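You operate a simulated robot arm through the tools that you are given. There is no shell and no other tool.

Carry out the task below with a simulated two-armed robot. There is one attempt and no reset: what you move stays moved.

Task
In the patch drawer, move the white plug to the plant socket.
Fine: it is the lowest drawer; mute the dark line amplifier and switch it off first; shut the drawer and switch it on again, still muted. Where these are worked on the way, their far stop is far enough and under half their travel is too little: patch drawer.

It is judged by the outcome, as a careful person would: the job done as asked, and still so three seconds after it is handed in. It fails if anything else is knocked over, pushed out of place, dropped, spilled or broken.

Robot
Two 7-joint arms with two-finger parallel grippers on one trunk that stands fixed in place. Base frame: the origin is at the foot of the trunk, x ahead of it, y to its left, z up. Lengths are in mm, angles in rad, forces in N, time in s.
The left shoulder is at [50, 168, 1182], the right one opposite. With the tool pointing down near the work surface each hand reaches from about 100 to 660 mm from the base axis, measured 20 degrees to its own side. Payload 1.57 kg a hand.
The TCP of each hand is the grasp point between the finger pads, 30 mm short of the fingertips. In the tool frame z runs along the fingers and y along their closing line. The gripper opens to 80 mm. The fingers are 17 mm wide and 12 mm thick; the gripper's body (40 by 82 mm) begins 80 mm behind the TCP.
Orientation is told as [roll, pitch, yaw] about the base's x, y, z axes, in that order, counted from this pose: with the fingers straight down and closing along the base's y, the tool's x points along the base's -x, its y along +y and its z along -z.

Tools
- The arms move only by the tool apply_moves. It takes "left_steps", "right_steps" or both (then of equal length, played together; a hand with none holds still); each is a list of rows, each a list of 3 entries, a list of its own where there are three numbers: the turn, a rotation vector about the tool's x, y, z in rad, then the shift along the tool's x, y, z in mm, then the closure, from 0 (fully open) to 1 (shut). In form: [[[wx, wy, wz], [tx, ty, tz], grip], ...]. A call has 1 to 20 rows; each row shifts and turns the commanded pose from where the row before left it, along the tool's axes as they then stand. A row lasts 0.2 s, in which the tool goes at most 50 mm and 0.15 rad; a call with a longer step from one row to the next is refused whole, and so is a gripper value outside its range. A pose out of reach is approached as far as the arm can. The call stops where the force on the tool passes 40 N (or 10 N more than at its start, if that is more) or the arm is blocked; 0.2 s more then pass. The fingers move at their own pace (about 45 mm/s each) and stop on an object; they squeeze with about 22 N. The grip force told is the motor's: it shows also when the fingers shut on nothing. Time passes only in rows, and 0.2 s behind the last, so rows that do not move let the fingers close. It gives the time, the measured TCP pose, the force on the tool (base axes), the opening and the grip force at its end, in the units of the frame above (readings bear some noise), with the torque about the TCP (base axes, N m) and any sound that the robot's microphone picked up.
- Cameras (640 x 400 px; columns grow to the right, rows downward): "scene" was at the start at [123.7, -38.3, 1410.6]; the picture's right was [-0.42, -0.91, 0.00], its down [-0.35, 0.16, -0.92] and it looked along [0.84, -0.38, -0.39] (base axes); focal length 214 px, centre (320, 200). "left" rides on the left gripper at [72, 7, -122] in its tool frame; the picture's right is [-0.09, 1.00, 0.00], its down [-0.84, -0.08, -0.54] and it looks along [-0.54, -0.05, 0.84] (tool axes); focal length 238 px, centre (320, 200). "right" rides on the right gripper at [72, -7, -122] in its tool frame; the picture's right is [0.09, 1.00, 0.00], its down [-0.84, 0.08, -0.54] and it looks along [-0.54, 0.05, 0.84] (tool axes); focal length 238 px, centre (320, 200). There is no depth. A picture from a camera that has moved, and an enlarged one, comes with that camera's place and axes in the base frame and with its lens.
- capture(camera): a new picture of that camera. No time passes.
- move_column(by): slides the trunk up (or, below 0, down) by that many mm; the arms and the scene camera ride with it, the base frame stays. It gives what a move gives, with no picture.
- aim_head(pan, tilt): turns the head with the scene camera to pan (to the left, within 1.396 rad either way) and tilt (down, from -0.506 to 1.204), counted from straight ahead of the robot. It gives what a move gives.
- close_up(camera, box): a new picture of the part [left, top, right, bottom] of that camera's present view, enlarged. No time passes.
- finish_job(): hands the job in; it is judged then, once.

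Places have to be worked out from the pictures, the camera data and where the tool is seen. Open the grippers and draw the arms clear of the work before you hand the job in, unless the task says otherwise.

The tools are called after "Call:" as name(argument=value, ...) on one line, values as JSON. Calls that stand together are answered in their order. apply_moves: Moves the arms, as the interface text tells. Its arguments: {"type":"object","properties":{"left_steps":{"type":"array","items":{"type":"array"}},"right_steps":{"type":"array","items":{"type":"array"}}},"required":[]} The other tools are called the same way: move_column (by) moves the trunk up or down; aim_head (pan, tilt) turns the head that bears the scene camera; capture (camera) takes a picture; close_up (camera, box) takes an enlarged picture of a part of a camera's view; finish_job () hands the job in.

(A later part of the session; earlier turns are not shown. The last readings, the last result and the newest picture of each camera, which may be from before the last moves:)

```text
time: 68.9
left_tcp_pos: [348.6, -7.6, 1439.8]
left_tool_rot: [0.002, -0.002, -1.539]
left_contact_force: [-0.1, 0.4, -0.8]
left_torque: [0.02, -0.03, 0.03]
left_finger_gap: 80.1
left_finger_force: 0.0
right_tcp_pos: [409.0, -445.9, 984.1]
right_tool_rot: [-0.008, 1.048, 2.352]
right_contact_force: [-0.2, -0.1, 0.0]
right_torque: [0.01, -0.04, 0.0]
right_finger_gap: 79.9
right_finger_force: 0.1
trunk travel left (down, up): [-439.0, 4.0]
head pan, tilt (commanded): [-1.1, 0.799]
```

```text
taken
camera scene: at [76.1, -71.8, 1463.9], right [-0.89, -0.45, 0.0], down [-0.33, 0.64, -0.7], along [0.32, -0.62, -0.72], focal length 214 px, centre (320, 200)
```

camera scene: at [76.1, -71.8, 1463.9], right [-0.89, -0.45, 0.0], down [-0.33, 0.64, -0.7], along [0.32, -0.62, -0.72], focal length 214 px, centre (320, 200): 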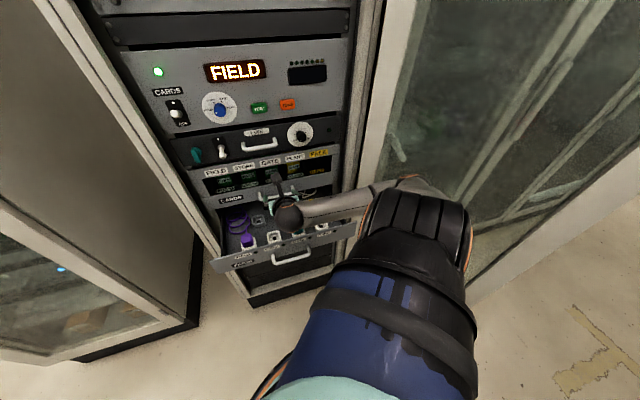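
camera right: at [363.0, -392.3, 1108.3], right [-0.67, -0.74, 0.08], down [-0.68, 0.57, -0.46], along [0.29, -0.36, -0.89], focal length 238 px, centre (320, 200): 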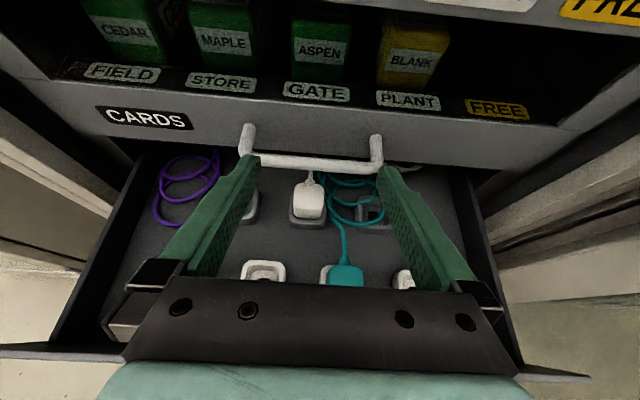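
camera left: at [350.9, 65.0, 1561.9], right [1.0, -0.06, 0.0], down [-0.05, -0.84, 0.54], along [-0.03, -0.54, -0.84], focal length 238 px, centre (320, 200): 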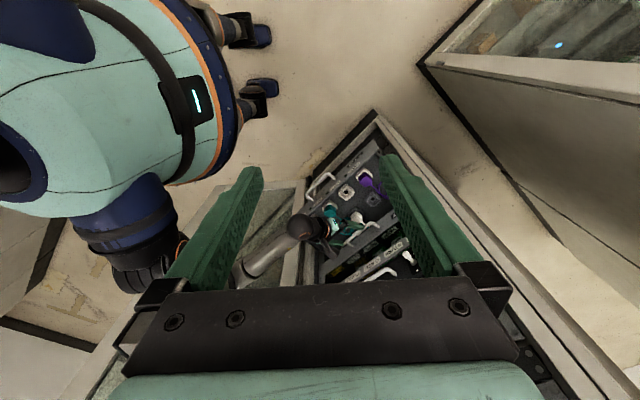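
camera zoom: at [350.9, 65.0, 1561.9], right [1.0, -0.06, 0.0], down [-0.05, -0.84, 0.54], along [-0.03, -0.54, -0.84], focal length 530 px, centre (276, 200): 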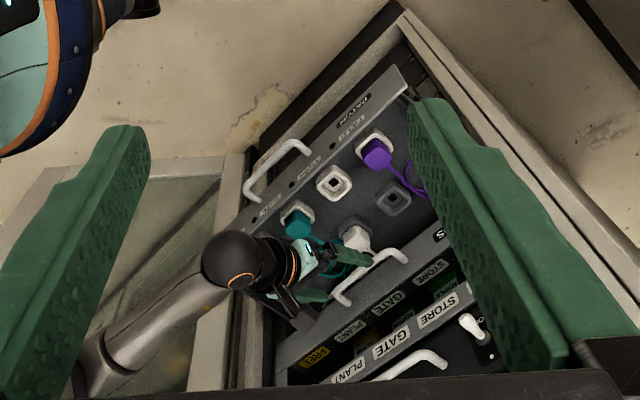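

I take a sharper left close-up of the plug area to triangulate heights.

Call:
close_up(camera="left", box=[320, 140, 384, 180])

Call:
close_up(camera="left", box=[316, 180, 396, 230])

Call:
close_up(camera="scene", box=[210, 180, 370, 280])

```text
10.00 times, centred on (352, 160) of left
camera zoom: at [350.9, 65.0, 1561.9], right [1.0, -0.06, 0.0], down [-0.05, -0.84, 0.54], along [-0.03, -0.54, -0.84], focal length 2384 px, centre (0, 600)
```

zoom: 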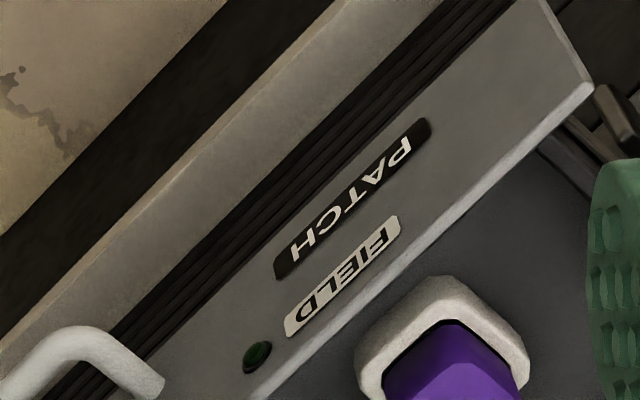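

```text
8.00 times, centred on (356, 205) of left
camera zoom: at [350.9, 65.0, 1561.9], right [1.0, -0.06, 0.0], down [-0.05, -0.84, 0.54], along [-0.03, -0.54, -0.84], focal length 1907 px, centre (32, 160)
```

zoom: 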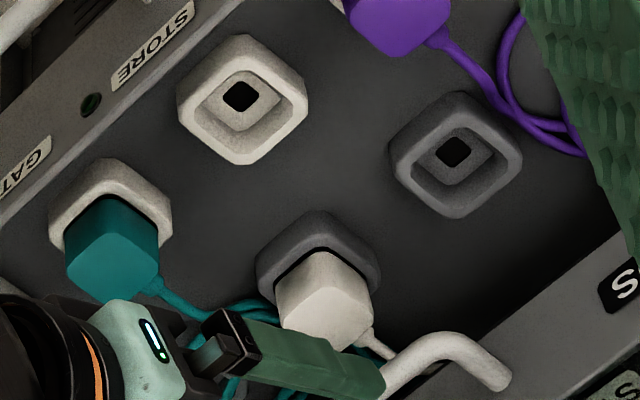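

```text
4.00 times, centred on (290, 230) of scene
camera zoom: at [76.1, -71.8, 1463.9], right [-0.89, -0.45, 0.0], down [-0.33, 0.64, -0.7], along [0.32, -0.62, -0.72], focal length 858 px, centre (440, 80)
```

zoom: 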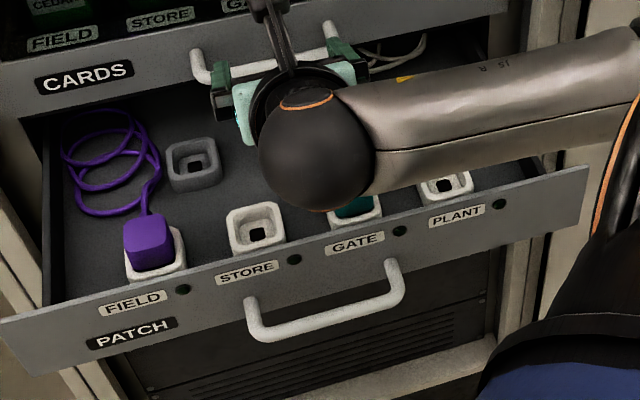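

From these views: white plug centre ≈ u 21, w 667, top z≈861 (35 mm wide), in a rim with top z≈838; front sockets lie at w≈571 (PLANT u≈147). The CARDS handle overhangs it, so a 40° tilt is right. I rotate to 40° here.

Call:
apply_moves(right_steps=[[[0, -0.058, 0], [0, 0, 0], 0.2], [[0, -0.058, 0], [0, 0, 0], 0.375], [[0, -0.058, 0], [0, 0, 0], 0.375], [[0, -0.058, 0], [0, 0, 0], 0.375], [[0, -0.058, 0], [0, 0, 0], 0.375], [[0, -0.059, 0], [0, 0, 0], 0.375]])

Call:
capture(camera="right")

Call:
close_up(camera="right", box=[224, 100, 416, 220])

```text
time: 70.3
left_tcp_pos: [347.2, -7.7, 1439.9]
left_tool_rot: [0.001, -0.002, -1.538]
left_contact_force: [-0.4, 1.2, -0.8]
left_torque: [0.0, -0.01, 0.01]
left_finger_gap: 79.9
left_finger_force: 0.1
right_tcp_pos: [408.4, -443.5, 984.6]
right_tool_rot: [-0.007, 0.698, 2.352]
right_contact_force: [0.6, -0.3, 0.5]
right_torque: [-0.03, 0.02, -0.03]
right_finger_gap: 50.0
right_finger_force: 0.1
trunk travel left (down, up): [-439.0, 4.0]
head pan, tilt (commanded): [-1.1, 0.799]
```

```text
taken
camera right: at [395.6, -423.6, 1125.5], right [-0.65, -0.75, 0.05], down [-0.75, 0.64, -0.12], along [0.06, -0.12, -0.99], focal length 238 px, centre (320, 200)
```

right: 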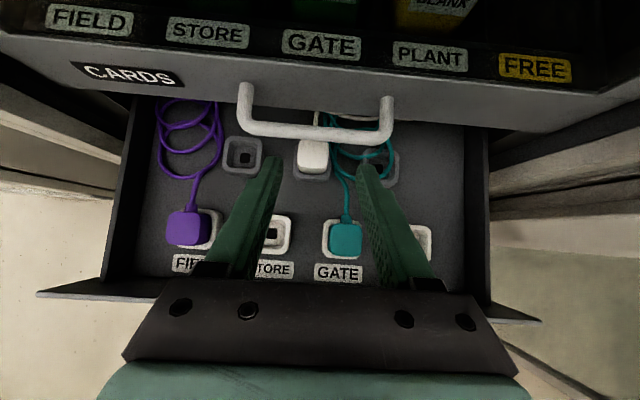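

```text
3.33 times, centred on (320, 160) of right
camera zoom: at [395.6, -423.6, 1125.5], right [-0.65, -0.75, 0.05], down [-0.75, 0.64, -0.12], along [0.06, -0.12, -0.99], focal length 794 px, centre (320, 333)
```

zoom: 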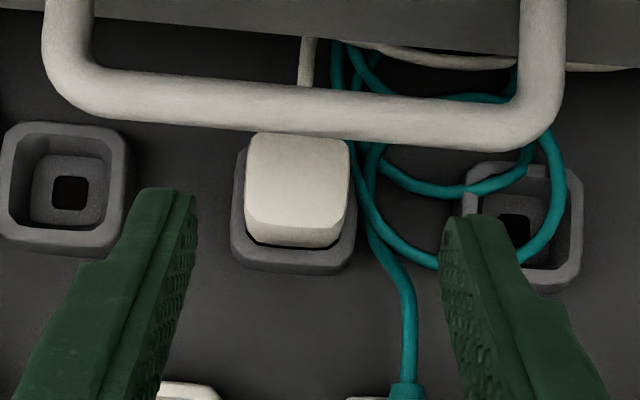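

Camera now looks nearly straight down onto the plug. I take a fresh left close-up to pin down plug heights with the wide baseline.

Call:
close_up(camera="left", box=[332, 190, 380, 220])

Call:
close_up(camera="right", box=[280, 120, 360, 170])

Call:
close_up(camera="right", box=[300, 190, 460, 290])

```text
13.33 times, centred on (356, 205) of left
camera zoom: at [350.9, 65.1, 1561.8], right [1.0, -0.06, 0.0], down [-0.05, -0.84, 0.54], along [-0.03, -0.54, -0.84], focal length 3178 px, centre (-160, 133)
```

zoom: 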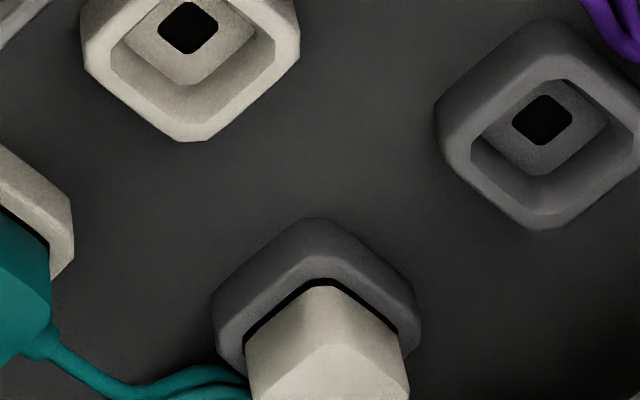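

```text
8.00 times, centred on (320, 145) of right
camera zoom: at [395.6, -423.6, 1125.5], right [-0.65, -0.75, 0.05], down [-0.75, 0.64, -0.12], along [0.06, -0.12, -0.99], focal length 1907 px, centre (320, 640)
```

zoom: 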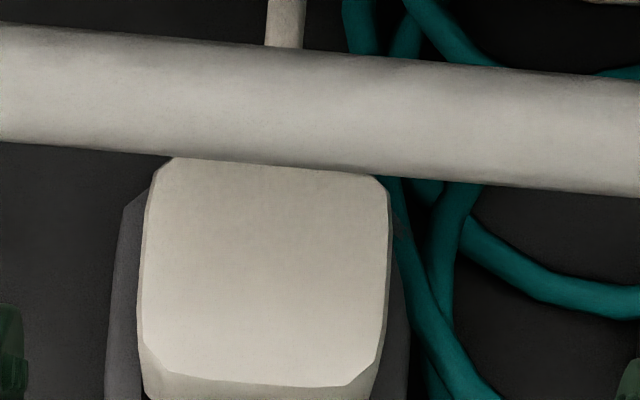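

```text
4.00 times, centred on (380, 240) of right
camera zoom: at [395.6, -423.6, 1125.5], right [-0.65, -0.75, 0.05], down [-0.75, 0.64, -0.12], along [0.06, -0.12, -0.99], focal length 953 px, centre (80, 40)
```

zoom: 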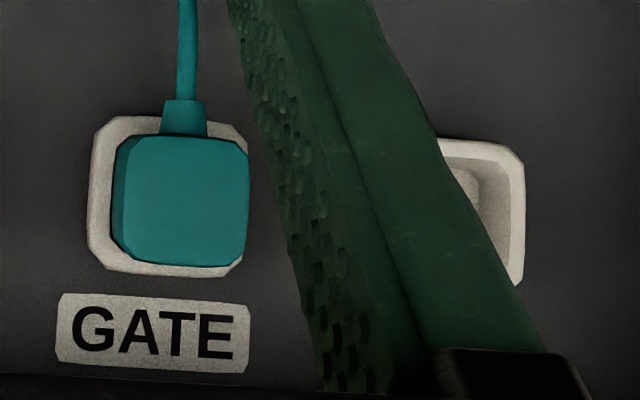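

Plug centre is at u≈21; its top is about z 857–876 (front edge w≈648). I move to a pre-grasp point 60 mm back along the tool axis (w≈618, z≈915), still clear.

Call:
apply_moves(right_steps=[[[0, 0, 0], [-8.1, -1, 15.9], 0.375], [[0, 0, 0], [-8.1, -1, 15.9], 0.375], [[0, 0, 0], [-8.1, -1, 15.9], 0.375], [[0, 0, 0], [-8.1, -1, 15.9], 0.375]])

Call:
close_up(camera="right", box=[224, 80, 416, 200])

Call:
close_up(camera="left", box=[316, 180, 396, 230])

```text
time: 71.3
left_tcp_pos: [347.9, -7.4, 1439.7]
left_tool_rot: [0.001, -0.002, -1.54]
left_contact_force: [-0.2, 0.2, -0.3]
left_torque: [0.0, 0.0, 0.0]
left_finger_gap: 79.8
left_finger_force: 0.1
right_tcp_pos: [422.3, -452.8, 913.9]
right_tool_rot: [-0.005, 0.699, 2.355]
right_contact_force: [0.6, -0.8, -0.2]
right_torque: [0.01, -0.03, -0.03]
right_finger_gap: 50.0
right_finger_force: 0.1
trunk travel left (down, up): [-439.0, 4.0]
head pan, tilt (commanded): [-1.1, 0.799]
```

```text
3.33 times, centred on (320, 140) of right
camera zoom: at [410.5, -431.3, 1055.3], right [-0.65, -0.76, 0.05], down [-0.75, 0.64, -0.12], along [0.06, -0.12, -0.99], focal length 794 px, centre (320, 400)
```

zoom: 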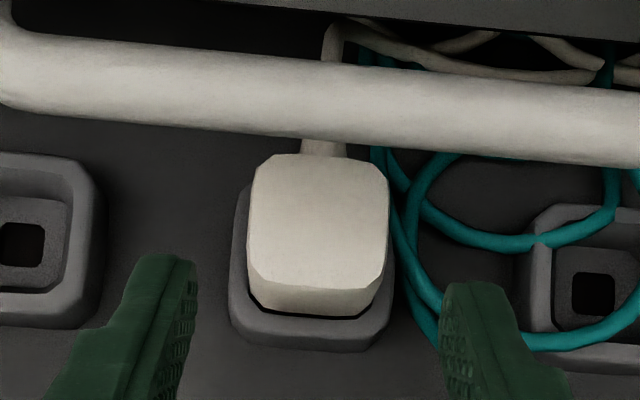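

```text
8.00 times, centred on (356, 205) of left
camera zoom: at [351.0, 65.0, 1561.8], right [1.0, -0.06, 0.0], down [-0.05, -0.84, 0.54], along [-0.03, -0.54, -0.84], focal length 1907 px, centre (32, 160)
```

zoom: 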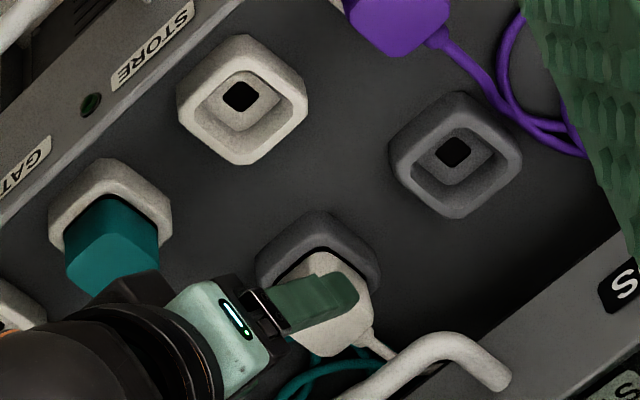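

Fingers are centred on the plug; from the size change, its top is z≈867, front edge w≈648, and rim top ≈841. I advance ~40 mm along the tool, then check before the last bit.

Call:
apply_moves(right_steps=[[[0, 0, 0], [-0.5, -0.2, 10.5], 0.375], [[0, 0, 0], [-0.5, -0.2, 10.5], 0.375], [[0, 0, 0], [-0.5, -0.2, 10.5], 0.375], [[0, 0, 0], [-0.5, 0, 10.5], 0.375]])

Call:
close_up(camera="right", box=[224, 80, 416, 200])

Call:
close_up(camera="left", box=[316, 180, 396, 230])

```text
time: 72.3
left_tcp_pos: [347.3, -6.7, 1440.6]
left_tool_rot: [0.001, -0.002, -1.539]
left_contact_force: [0.2, -0.5, 0.2]
left_torque: [0.01, -0.01, 0.02]
left_finger_gap: 79.9
left_finger_force: 0.0
right_tcp_pos: [439.2, -470.3, 880.8]
right_tool_rot: [-0.006, 0.701, 2.353]
right_contact_force: [0.9, -0.6, 1.4]
right_torque: [-0.02, 0.03, 0.01]
right_finger_gap: 49.9
right_finger_force: 0.1
trunk travel left (down, up): [-439.0, 4.0]
head pan, tilt (commanded): [-1.1, 0.799]
```

```text
3.33 times, centred on (320, 140) of right
camera zoom: at [427.8, -449.9, 1022.5], right [-0.65, -0.76, 0.06], down [-0.75, 0.64, -0.12], along [0.06, -0.12, -0.99], focal length 794 px, centre (320, 400)
```

zoom: 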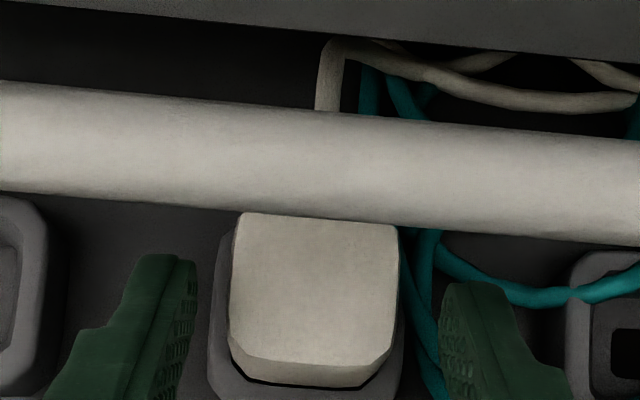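

```text
8.00 times, centred on (356, 205) of left
camera zoom: at [350.9, 65.1, 1561.8], right [1.0, -0.06, 0.0], down [-0.05, -0.84, 0.54], along [-0.03, -0.54, -0.84], focal length 1907 px, centre (32, 160)
```

zoom: 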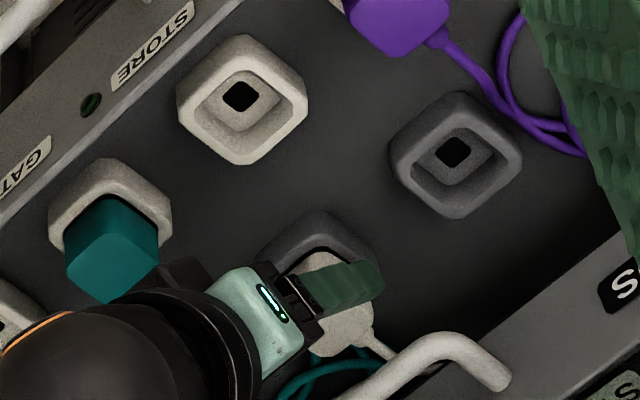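

TCP u≈22,w≈643,z≈881: the tips are beside the plug just below its top. Advance another ~12 mm, watching the force.

Call:
apply_moves(right_steps=[[[0, 0, 0], [0, -0.4, 4], 0.375], [[0, 0, 0], [0, -0.4, 4], 0.375], [[0, 0, 0], [0, 0, 3.5], 0.375]])

Call:
close_up(camera="right", box=[224, 80, 416, 200])

Call:
close_up(camera="left", box=[332, 190, 380, 220])

```text
time: 73.1
left_tcp_pos: [347.4, -8.3, 1439.4]
left_tool_rot: [0.001, -0.002, -1.541]
left_contact_force: [0.2, -0.5, 0.1]
left_torque: [-0.01, -0.02, -0.04]
left_finger_gap: 79.9
left_finger_force: 0.1
right_tcp_pos: [447.8, -474.3, 873.2]
right_tool_rot: [-0.008, 0.699, 2.354]
right_contact_force: [-0.3, 0.2, 0.1]
right_torque: [0.03, -0.04, -0.01]
right_finger_gap: 50.1
right_finger_force: 0.1
trunk travel left (down, up): [-439.0, 4.0]
head pan, tilt (commanded): [-1.1, 0.799]
```

```text
3.33 times, centred on (320, 140) of right
camera zoom: at [434.5, -453.6, 1014.0], right [-0.65, -0.76, 0.05], down [-0.75, 0.64, -0.12], along [0.06, -0.12, -0.99], focal length 794 px, centre (320, 400)
```

zoom: 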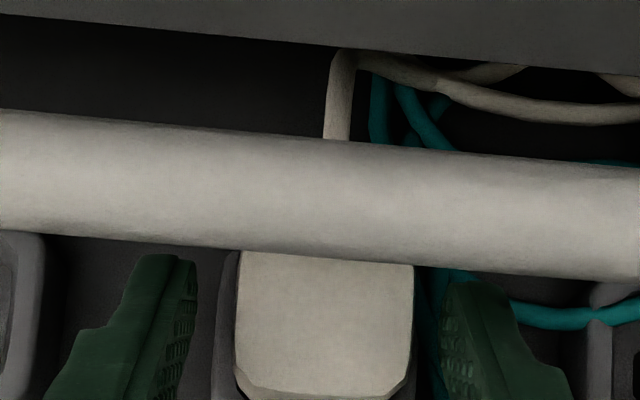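

```text
13.33 times, centred on (356, 205) of left
camera zoom: at [350.9, 65.1, 1561.8], right [1.0, -0.06, 0.0], down [-0.05, -0.84, 0.54], along [-0.03, -0.54, -0.84], focal length 3178 px, centre (-160, 133)
```

zoom: 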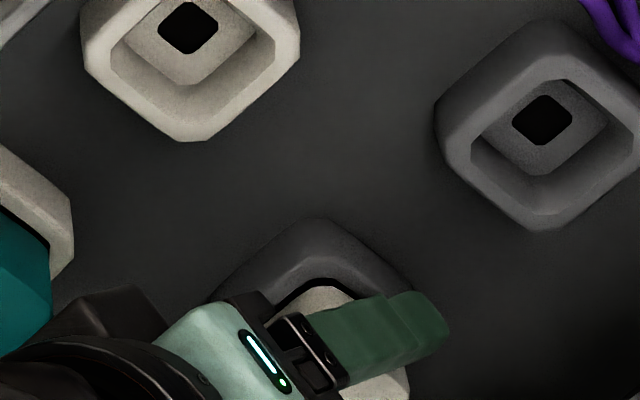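

Tips are beside the plug (z≈850 at the tip, no contact). Closing on the white plug.

Call:
apply_moves(right_steps=[[[0, 0, 0], [0, 0.8, 0], 0.5], [[0, 0, 0], [0, 0, 0], 0.7], [[0, 0, 0], [0, 0, 0], 1], [[0, 0, 0], [0, 0, 0], 1], [[0, 0, 0], [0, 0, 0], 1]])

Call:
close_up(camera="right", box=[224, 80, 416, 200])

Call:
close_up(camera="left", box=[332, 190, 380, 220])

```text
time: 74.3
left_tcp_pos: [348.1, -6.7, 1439.0]
left_tool_rot: [0.003, -0.001, -1.539]
left_contact_force: [0.6, 0.1, -0.6]
left_torque: [0.01, 0.0, -0.01]
left_finger_gap: 80.1
left_finger_force: 0.1
right_tcp_pos: [447.1, -475.2, 872.7]
right_tool_rot: [-0.009, 0.702, 2.351]
right_contact_force: [2.1, 0.6, -0.3]
right_torque: [-0.01, -0.09, 0.03]
right_finger_gap: 35.0
right_finger_force: 21.9
trunk travel left (down, up): [-439.0, 4.0]
head pan, tilt (commanded): [-1.1, 0.799]
```

```text
3.33 times, centred on (320, 140) of right
camera zoom: at [433.7, -454.6, 1014.0], right [-0.65, -0.76, 0.05], down [-0.75, 0.64, -0.12], along [0.06, -0.12, -0.99], focal length 794 px, centre (320, 400)
```

zoom: 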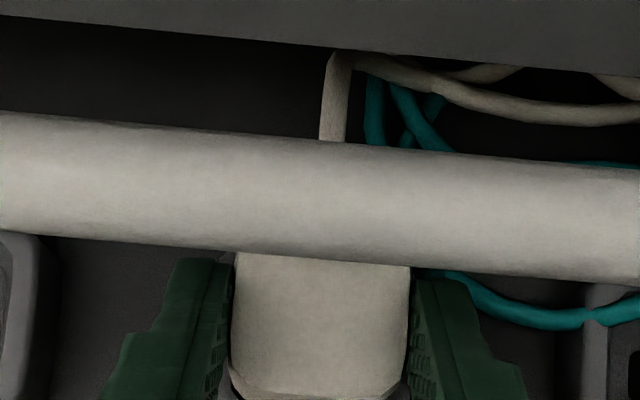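

```text
13.33 times, centred on (356, 205) of left
camera zoom: at [351.0, 65.3, 1561.8], right [1.0, -0.06, 0.0], down [-0.05, -0.84, 0.54], along [-0.03, -0.54, -0.84], focal length 3178 px, centre (-160, 133)
```

zoom: 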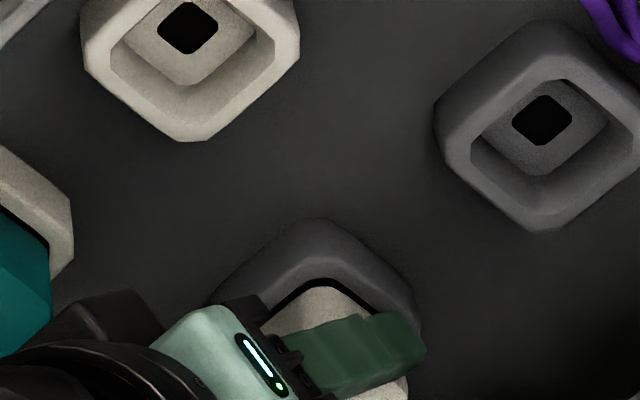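

Gripped (35 mm, 22 N). Now lift it straight up in small steps; the CARDS handle overhead allows about 40 mm.

Call:
apply_moves(right_steps=[[[0, 0, 0], [2.6, 0, -3.1], 1], [[0, 0, 0], [2.6, 0, -3.1], 1], [[0, 0, 0], [3.2, 0, -3.8], 1], [[0, 0, 0], [3.2, 0, -3.8], 1]])

Call:
close_up(camera="left", box=[332, 190, 380, 220])

Call:
close_up(camera="right", box=[224, 80, 416, 200])

```text
time: 75.3
left_tcp_pos: [347.9, -7.3, 1439.0]
left_tool_rot: [0.002, -0.001, -1.54]
left_contact_force: [-0.7, -0.3, 0.3]
left_torque: [0.01, 0.02, -0.01]
left_finger_gap: 80.1
left_finger_force: 0.1
right_tcp_pos: [445.8, -476.9, 891.9]
right_tool_rot: [-0.005, 0.701, 2.353]
right_contact_force: [0.5, 0.4, -0.5]
right_torque: [0.03, -0.02, 0.01]
right_finger_gap: 35.0
right_finger_force: 21.9
trunk travel left (down, up): [-439.0, 4.0]
head pan, tilt (commanded): [-1.1, 0.799]
```

```text
13.33 times, centred on (356, 205) of left
camera zoom: at [350.8, 65.2, 1561.9], right [1.0, -0.06, 0.0], down [-0.05, -0.84, 0.54], along [-0.03, -0.54, -0.84], focal length 3178 px, centre (-160, 133)
```

zoom: 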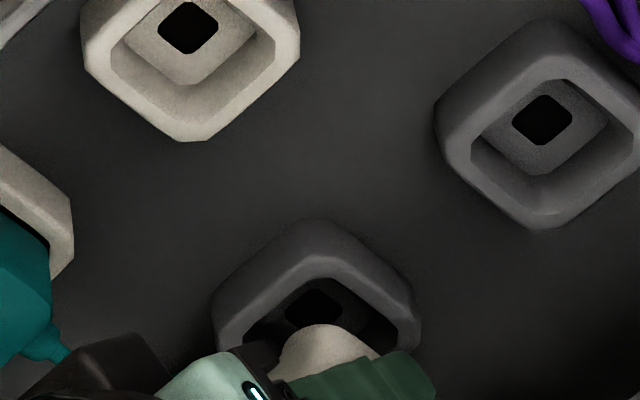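

```text
3.33 times, centred on (320, 140) of right
camera zoom: at [433.4, -455.2, 1032.0], right [-0.65, -0.75, 0.06], down [-0.75, 0.64, -0.12], along [0.06, -0.12, -0.99], focal length 794 px, centre (320, 400)
```

zoom: 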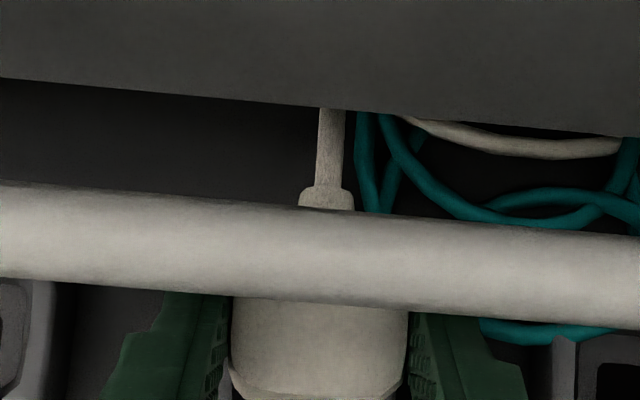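

The plug came out with no resistance; the empty recess is visible. A bit more lift (about 15 mm) to clear the rim.

Call:
apply_moves(right_steps=[[[0, 0, 0], [3.2, 0, -3.8], 1], [[0, 0, 0], [3.2, 0, -3.8], 1], [[0, 0, 0], [3.2, 0, -3.8], 1]])

Call:
close_up(camera="left", box=[316, 180, 396, 230])

Call:
close_up(camera="right", box=[224, 80, 416, 200])

```text
time: 76.1
left_tcp_pos: [347.3, -7.5, 1439.9]
left_tool_rot: [0.003, -0.002, -1.54]
left_contact_force: [0.6, 0.4, 0.2]
left_torque: [0.01, 0.03, -0.03]
left_finger_gap: 79.9
left_finger_force: 0.1
right_tcp_pos: [445.7, -475.7, 907.3]
right_tool_rot: [-0.006, 0.7, 2.355]
right_contact_force: [-0.7, -0.7, -0.1]
right_torque: [0.02, -0.02, 0.02]
right_finger_gap: 35.2
right_finger_force: 21.6
trunk travel left (down, up): [-439.0, 4.0]
head pan, tilt (commanded): [-1.1, 0.799]
```

```text
8.00 times, centred on (356, 205) of left
camera zoom: at [350.8, 65.1, 1561.8], right [1.0, -0.06, 0.0], down [-0.05, -0.84, 0.54], along [-0.03, -0.54, -0.84], focal length 1907 px, centre (32, 160)
```

zoom: 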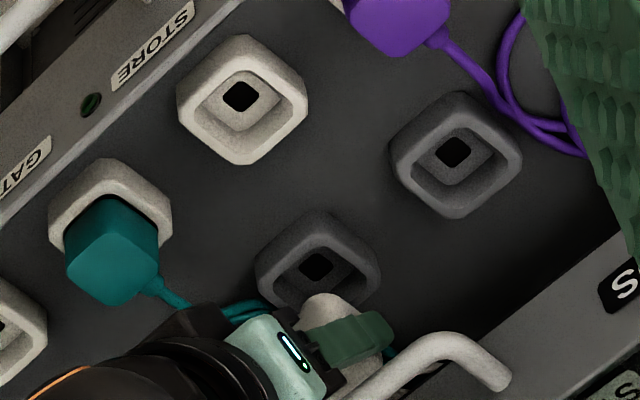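

```text
3.33 times, centred on (320, 140) of right
camera zoom: at [433.3, -455.2, 1046.9], right [-0.65, -0.76, 0.05], down [-0.75, 0.64, -0.12], along [0.06, -0.12, -0.99], focal length 794 px, centre (320, 400)
```

zoom: 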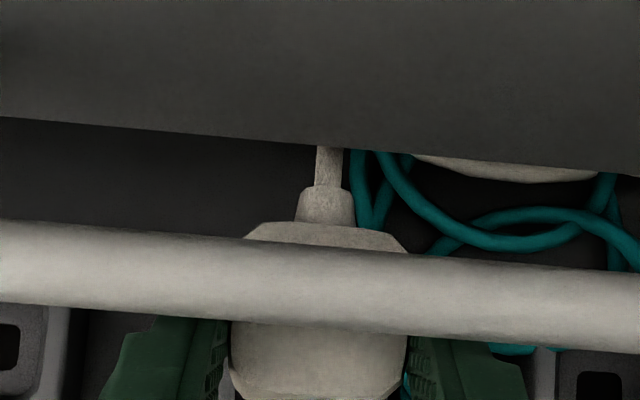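

The plug hangs clear of its old socket, under the CARDS bar. I draw it toward me 40 mm, then up 50 mm.

Call:
apply_moves(right_steps=[[[0, 0, 0], [-7.7, 0, -6.4], 1], [[0, 0, 0], [-7.7, 0, -6.4], 1], [[0, 0, 0], [-7.7, 0, -6.4], 1], [[0, 0, 0], [-7.7, 0, -6.4], 1], [[0, 0, 0], [6.4, 0, -7.7], 1], [[0, 0, 0], [6.4, 0, -7.7], 1], [[0, 0, 0], [6.4, 0, -7.7], 1], [[0, 0, 0], [6.4, 0, -7.7], 1], [[0, 0, 0], [6.4, 0, -7.7], 1]])

Call:
capture(camera="right")

Call:
close_up(camera="left", box=[268, 140, 396, 220])

```text
time: 78.1
left_tcp_pos: [348.2, -6.9, 1440.0]
left_tool_rot: [0.001, -0.002, -1.538]
left_contact_force: [0.1, -0.6, 0.1]
left_torque: [0.02, -0.01, -0.02]
left_finger_gap: 80.1
left_finger_force: 0.0
right_tcp_pos: [416.9, -446.3, 956.0]
right_tool_rot: [-0.007, 0.7, 2.353]
right_contact_force: [-0.9, 0.0, -0.3]
right_torque: [0.02, 0.03, 0.02]
right_finger_gap: 35.1
right_finger_force: 21.6
trunk travel left (down, up): [-439.0, 4.0]
head pan, tilt (commanded): [-1.1, 0.799]
```

```text
taken
camera right: at [404.4, -426.3, 1096.8], right [-0.65, -0.76, 0.05], down [-0.75, 0.64, -0.12], along [0.06, -0.12, -0.99], focal length 238 px, centre (320, 200)
```

right: 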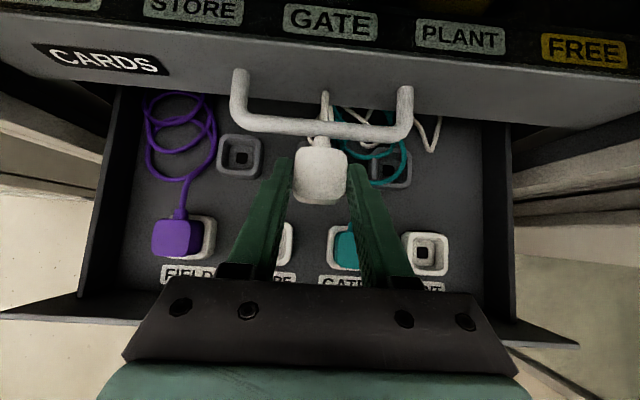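

```text
5.00 times, centred on (332, 180) of left
camera zoom: at [350.8, 65.2, 1561.8], right [1.0, -0.06, 0.0], down [-0.05, -0.84, 0.54], along [-0.03, -0.54, -0.84], focal length 1192 px, centre (260, 300)
```

zoom: 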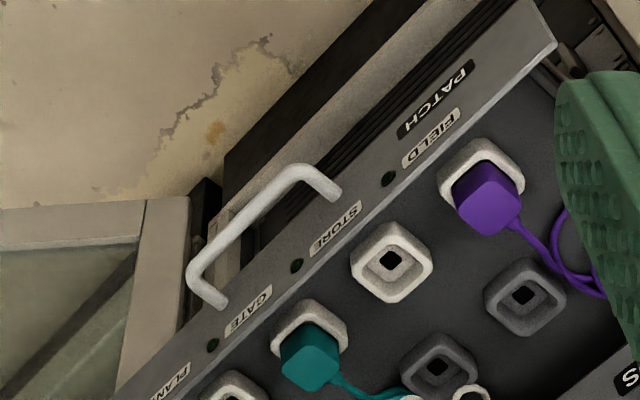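

Plug is held at u≈21,w≈610(TCP),z≈956. The socket grid has 88 mm pitch, so PLANT lies about +132 mm right and −100 mm toward me from the old socket. Moving there at this height.

Call:
apply_moves(right_steps=[[[0, 0, 0], [-6.3, 18.7, -5.3], 1], [[0, 0, 0], [-6.3, 18.7, -5.3], 1], [[0, 0, 0], [-6.3, 18.7, -5.3], 1], [[0, 0, 0], [-6.3, 18.7, -5.3], 1], [[0, 0, 0], [-6.3, 18.7, -5.3], 1], [[0, 0, 0], [-6.3, 18.7, -5.3], 1], [[0, 0, 0], [-6.3, 18.7, -5.3], 1]])

Call:
capture(camera="right")

Call:
capture(camera="left")

Call:
capture(camera="scene")

```text
time: 79.7
left_tcp_pos: [346.7, -6.4, 1440.5]
left_tool_rot: [0.002, -0.002, -1.539]
left_contact_force: [0.7, -1.0, -0.2]
left_torque: [-0.03, -0.01, 0.0]
left_finger_gap: 79.8
left_finger_force: 0.1
right_tcp_pos: [282.9, -498.2, 955.1]
right_tool_rot: [-0.006, 0.699, 2.353]
right_contact_force: [-0.3, -0.8, -0.9]
right_torque: [0.03, 0.0, 0.01]
right_finger_gap: 35.2
right_finger_force: 22.3
trunk travel left (down, up): [-439.0, 4.0]
head pan, tilt (commanded): [-1.1, 0.799]
```

```text
taken
camera right: at [271.1, -477.8, 1095.9], right [-0.65, -0.75, 0.05], down [-0.75, 0.64, -0.12], along [0.06, -0.12, -0.99], focal length 238 px, centre (320, 200)
```

right: 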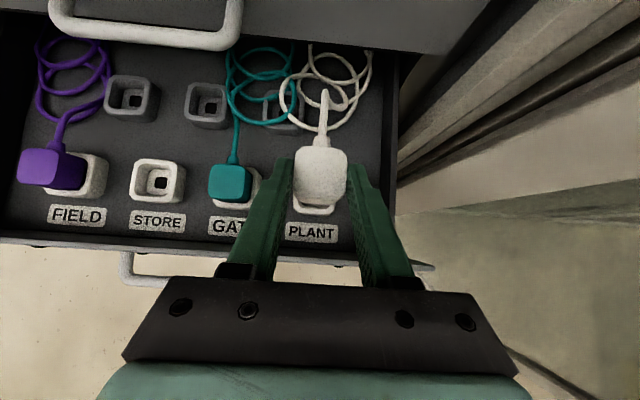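

```text
taken
camera left: at [350.6, 65.2, 1561.9], right [1.0, -0.06, 0.0], down [-0.05, -0.84, 0.54], along [-0.03, -0.54, -0.84], focal length 238 px, centre (320, 200)
```

left: 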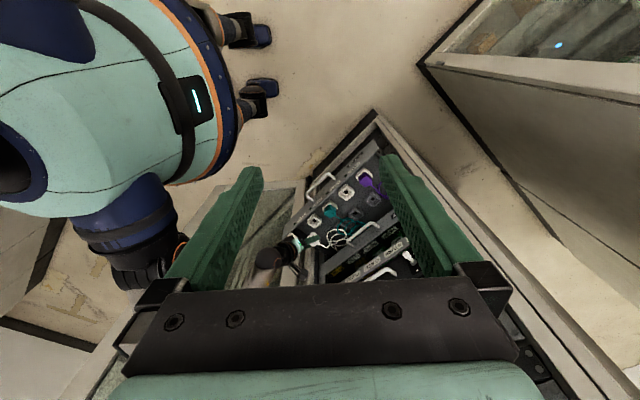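

```text
taken
camera scene: at [75.8, -71.6, 1463.9], right [-0.89, -0.45, 0.0], down [-0.33, 0.64, -0.7], along [0.32, -0.62, -0.72], focal length 214 px, centre (320, 200)
```

scene: 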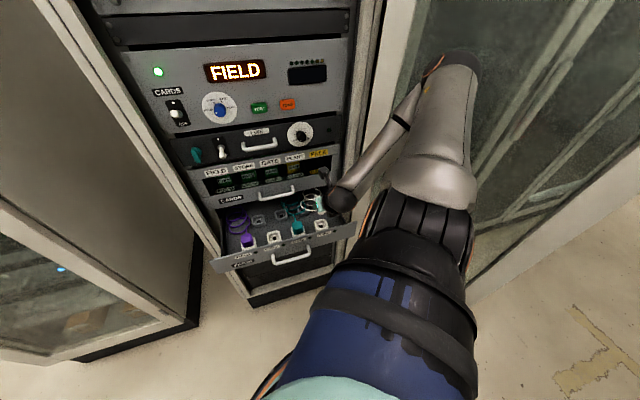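

TCP is at u≈152.2,w≈552.3; the plug hovers over PLANT. From this view (pitch ≈88–89, row spacing ≈97.5) the target is about u≈153,w≈554.5. I zoom for fine alignment.

Call:
close_up(camera="right", box=[256, 130, 384, 250])

Call:
close_up(camera="left", box=[284, 205, 364, 255])

Call:
close_up(camera="scene", box=[290, 180, 354, 240])

```text
3.33 times, centred on (320, 190) of right
camera zoom: at [271.1, -477.8, 1095.9], right [-0.65, -0.75, 0.05], down [-0.75, 0.64, -0.12], along [0.06, -0.12, -0.99], focal length 794 px, centre (320, 233)
```

zoom: 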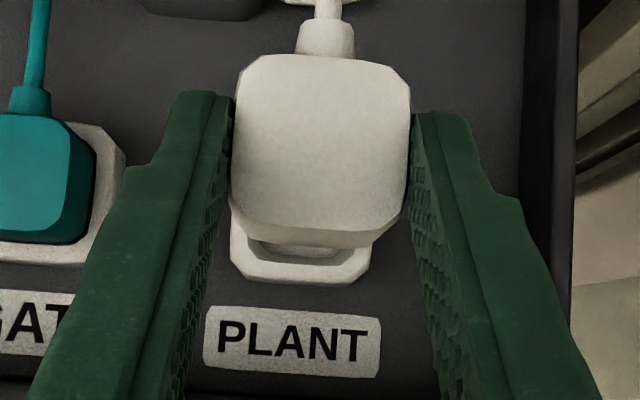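

```text
8.00 times, centred on (324, 230) of left
camera zoom: at [350.6, 65.2, 1561.9], right [1.0, -0.06, 0.0], down [-0.05, -0.84, 0.54], along [-0.03, -0.54, -0.84], focal length 1907 px, centre (288, -40)
```

zoom: 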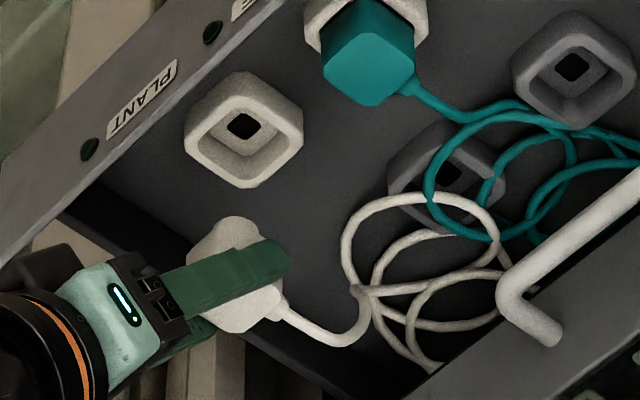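

```text
6.67 times, centred on (322, 210) of scene
camera zoom: at [75.8, -71.6, 1463.9], right [-0.89, -0.45, 0.0], down [-0.33, 0.64, -0.7], along [0.32, -0.62, -0.72], focal length 1430 px, centre (307, 133)
```

zoom: 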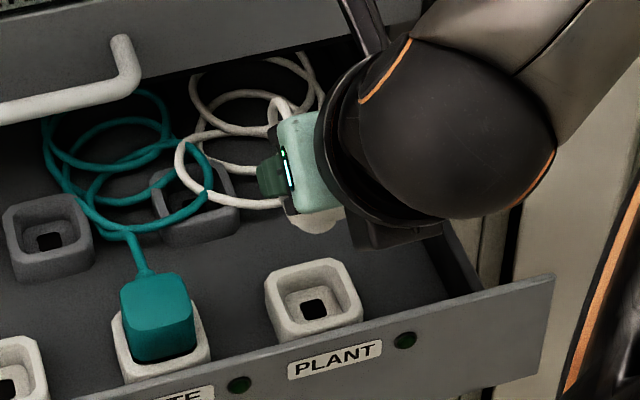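

Alignment in u is within ~0.5 mm; w needs about +3 mm. I correct that and descend 42 mm to just above the rim.

Call:
apply_moves(right_steps=[[[0, 0, 0], [2.3, 0.3, 1.9], 1], [[0, 0, 0], [-5.4, 0, 6.4], 1], [[0, 0, 0], [-5.4, 0, 6.4], 1], [[0, 0, 0], [-5.4, 0, 6.4], 1], [[0, 0, 0], [-5.4, 0, 6.4], 1], [[0, 0, 0], [-5.4, 0, 6.4], 1]])

Call:
close_up(camera="right", box=[256, 130, 384, 250])

Call:
close_up(camera="left", box=[284, 205, 364, 255])

Call:
close_up(camera="scene", box=[290, 180, 354, 240])

```text
time: 81.1
left_tcp_pos: [348.2, -7.5, 1439.1]
left_tool_rot: [0.003, -0.001, -1.539]
left_contact_force: [-0.6, -0.1, 0.3]
left_torque: [0.01, -0.02, 0.0]
left_finger_gap: 79.9
left_finger_force: 0.0
right_tcp_pos: [285.4, -500.8, 913.5]
right_tool_rot: [-0.006, 0.701, 2.353]
right_contact_force: [1.3, -0.1, -1.0]
right_torque: [0.02, 0.05, -0.01]
right_finger_gap: 35.2
right_finger_force: 21.9
trunk travel left (down, up): [-439.0, 4.0]
head pan, tilt (commanded): [-1.1, 0.799]
```

```text
3.33 times, centred on (320, 190) of right
camera zoom: at [274.1, -480.7, 1054.2], right [-0.65, -0.76, 0.06], down [-0.75, 0.64, -0.13], along [0.06, -0.12, -0.99], focal length 794 px, centre (320, 233)
```

zoom: 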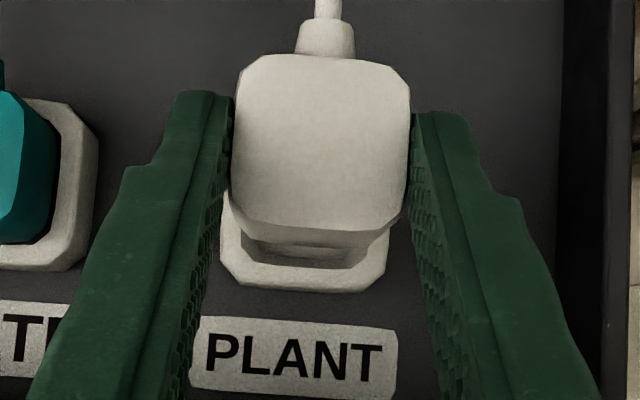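

```text
8.00 times, centred on (324, 230) of left
camera zoom: at [350.9, 64.9, 1561.9], right [1.0, -0.06, 0.0], down [-0.05, -0.84, 0.54], along [-0.03, -0.54, -0.84], focal length 1907 px, centre (288, -40)
```

zoom: 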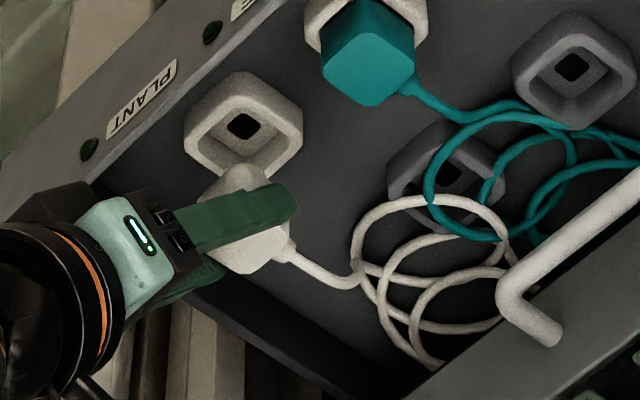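

```text
6.67 times, centred on (322, 210) of scene
camera zoom: at [76.1, -71.9, 1463.9], right [-0.89, -0.45, 0.0], down [-0.33, 0.64, -0.7], along [0.32, -0.62, -0.72], focal length 1430 px, centre (307, 133)
```

zoom: 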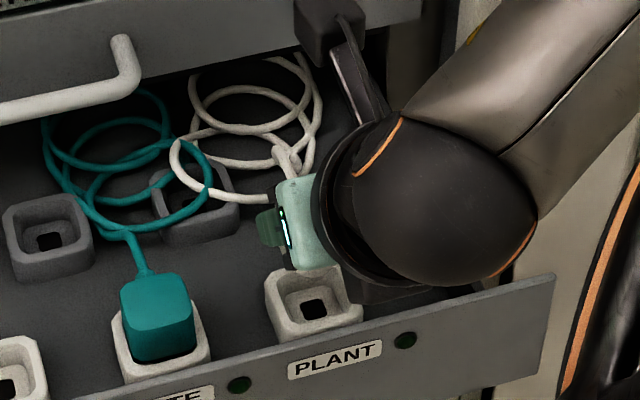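

Comparing with the seated view of the old socket, the plug is aligned with PLANT within ~1 mm. Descending slowly with force watch.

Call:
apply_moves(right_steps=[[[0, 0, 0], [-3.2, 0, 3.8], 1], [[0, 0, 0], [-3.2, 0, 3.8], 1], [[0, 0, 0], [-3.2, 0, 3.8], 1]])

Call:
close_up(camera="right", box=[256, 130, 384, 250])

Call:
close_up(camera="left", box=[284, 205, 364, 255])

Call:
close_up(camera="scene", box=[290, 180, 354, 240])

```text
time: 81.9
left_tcp_pos: [347.8, -7.5, 1440.8]
left_tool_rot: [0.002, -0.004, -1.54]
left_contact_force: [-0.3, -0.2, 0.0]
left_torque: [-0.05, 0.02, -0.03]
left_finger_gap: 80.1
left_finger_force: 0.2
right_tcp_pos: [284.8, -500.4, 897.6]
right_tool_rot: [-0.006, 0.701, 2.355]
right_contact_force: [-0.6, 0.4, -1.3]
right_torque: [0.0, 0.03, 0.02]
right_finger_gap: 35.4
right_finger_force: 22.7
trunk travel left (down, up): [-439.0, 4.0]
head pan, tilt (commanded): [-1.1, 0.799]
```

```text
3.33 times, centred on (320, 190) of right
camera zoom: at [274.2, -480.4, 1039.2], right [-0.65, -0.76, 0.05], down [-0.75, 0.64, -0.12], along [0.06, -0.12, -0.99], focal length 794 px, centre (320, 233)
```

zoom: 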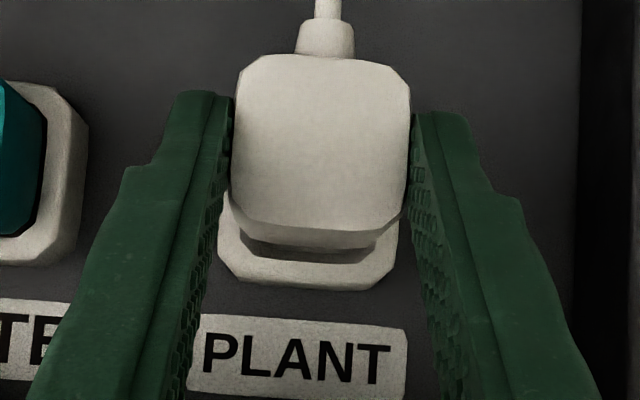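

```text
8.00 times, centred on (324, 230) of left
camera zoom: at [350.9, 65.0, 1561.9], right [1.0, -0.06, 0.0], down [-0.05, -0.84, 0.54], along [-0.03, -0.54, -0.84], focal length 1907 px, centre (288, -40)
```

zoom: 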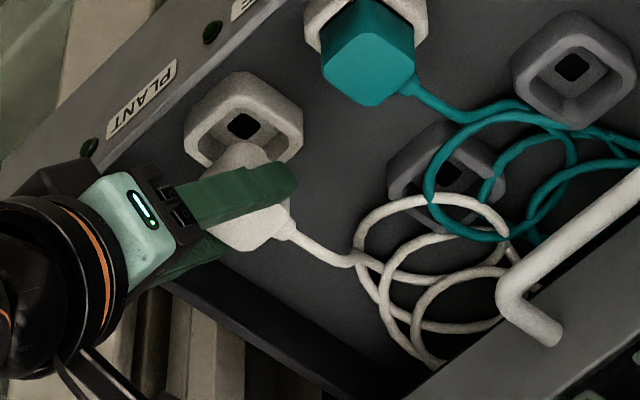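

```text
6.67 times, centred on (322, 210) of scene
camera zoom: at [76.1, -71.8, 1463.9], right [-0.89, -0.45, 0.0], down [-0.33, 0.64, -0.7], along [0.32, -0.62, -0.72], focal length 1430 px, centre (307, 133)
```

zoom: 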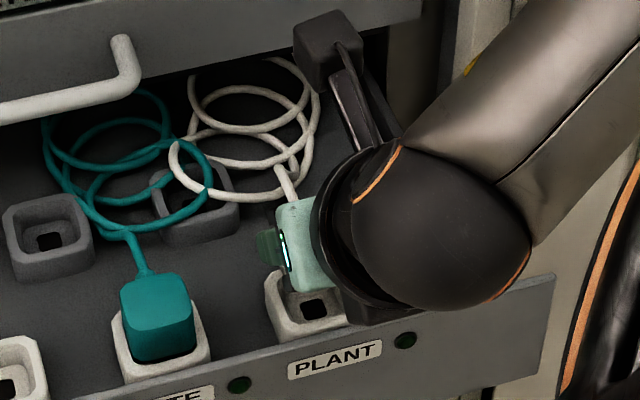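

No contact yet at z≈898; looks well lined up. Continuing down in 4 mm steps.

Call:
apply_moves(right_steps=[[[0, 0, 0], [-2.6, 0, 3.1], 1], [[0, 0, 0], [-2.6, 0, 3.1], 1], [[0, 0, 0], [-2.6, 0, 3.1], 1]])

Call:
close_up(camera="right", box=[256, 130, 384, 250])

Call:
close_up(camera="left", box=[296, 212, 344, 242])

```text
time: 82.7
left_tcp_pos: [347.2, -7.5, 1439.7]
left_tool_rot: [0.002, 0.0, -1.539]
left_contact_force: [1.0, -1.1, 1.1]
left_torque: [0.02, 0.0, -0.02]
left_finger_gap: 80.0
left_finger_force: 0.1
right_tcp_pos: [287.7, -500.6, 886.6]
right_tool_rot: [-0.008, 0.699, 2.355]
right_contact_force: [-0.2, 0.7, -1.3]
right_torque: [0.03, 0.0, 0.01]
right_finger_gap: 35.1
right_finger_force: 22.2
trunk travel left (down, up): [-439.0, 4.0]
head pan, tilt (commanded): [-1.1, 0.799]
```

```text
3.33 times, centred on (320, 190) of right
camera zoom: at [274.7, -480.3, 1027.5], right [-0.65, -0.76, 0.06], down [-0.75, 0.64, -0.12], along [0.06, -0.12, -0.99], focal length 794 px, centre (320, 233)
```

zoom: 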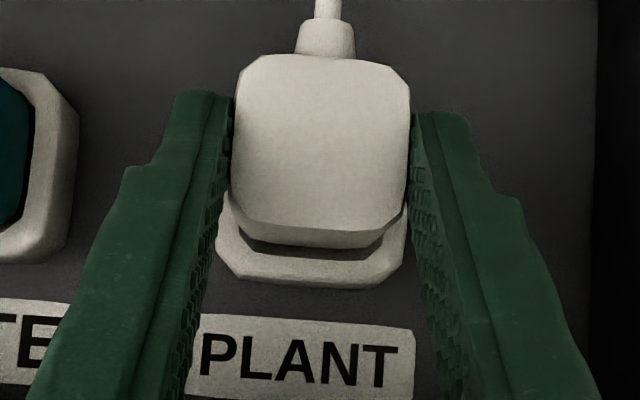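

```text
13.33 times, centred on (320, 227) of left
camera zoom: at [350.9, 65.0, 1561.9], right [1.0, -0.06, 0.0], down [-0.05, -0.84, 0.54], along [-0.03, -0.54, -0.84], focal length 3178 px, centre (320, -160)
```

zoom: 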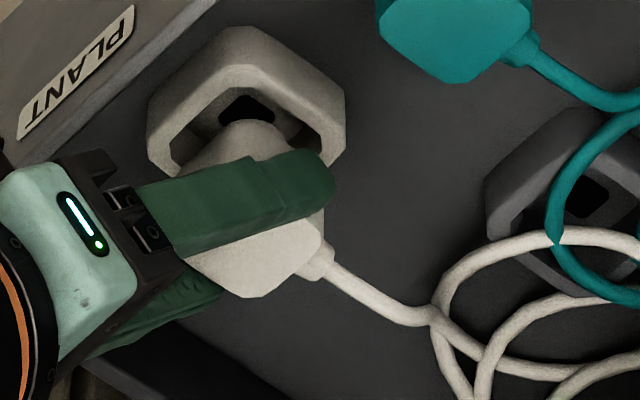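

No contact at z≈887, but the left view hints the plug may sit a few mm too far back. I zoom both hand views further to settle this before the last bit.

Call:
close_up(camera="right", box=[280, 180, 360, 230])

Call:
close_up(camera="left", box=[300, 208, 340, 233])

Call:
close_up(camera="scene", box=[298, 205, 354, 240])

```text
8.00 times, centred on (320, 205) of right
camera zoom: at [274.7, -480.3, 1027.5], right [-0.65, -0.76, 0.06], down [-0.75, 0.64, -0.12], along [0.06, -0.12, -0.99], focal length 1907 px, centre (320, 160)
```

zoom: 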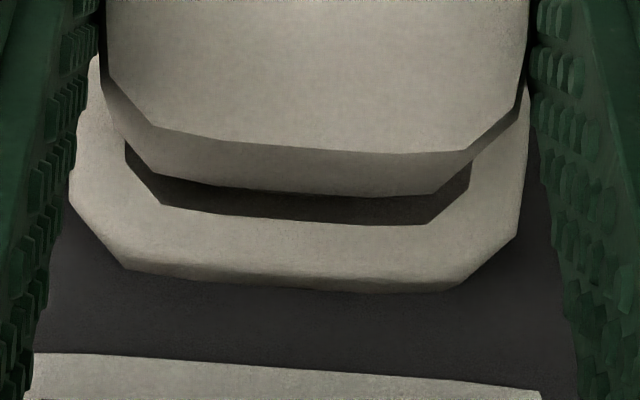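

```text
16.00 times, centred on (320, 220) of left
camera zoom: at [350.9, 65.0, 1561.9], right [1.0, -0.06, 0.0], down [-0.05, -0.84, 0.54], along [-0.03, -0.54, -0.84], focal length 3814 px, centre (320, -128)
```

zoom: 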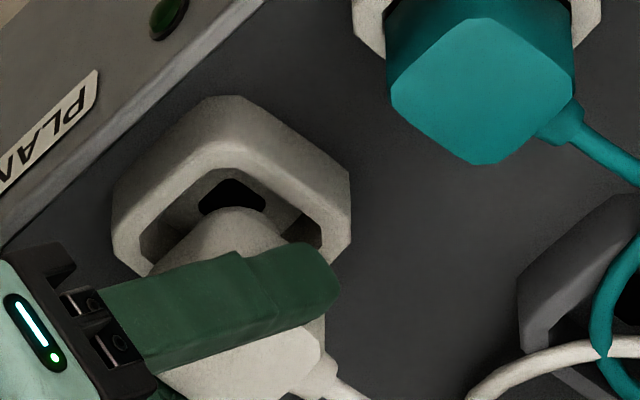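

```text
11.43 times, centred on (326, 222) of scene
camera zoom: at [76.1, -71.8, 1463.9], right [-0.89, -0.45, 0.0], down [-0.33, 0.64, -0.7], along [0.32, -0.62, -0.72], focal length 2451 px, centre (251, -57)
```

zoom: 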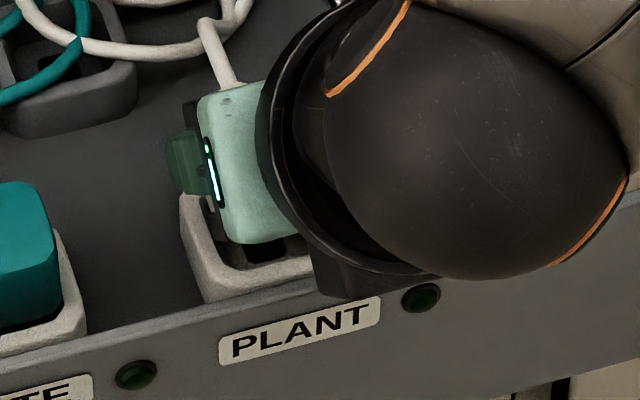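

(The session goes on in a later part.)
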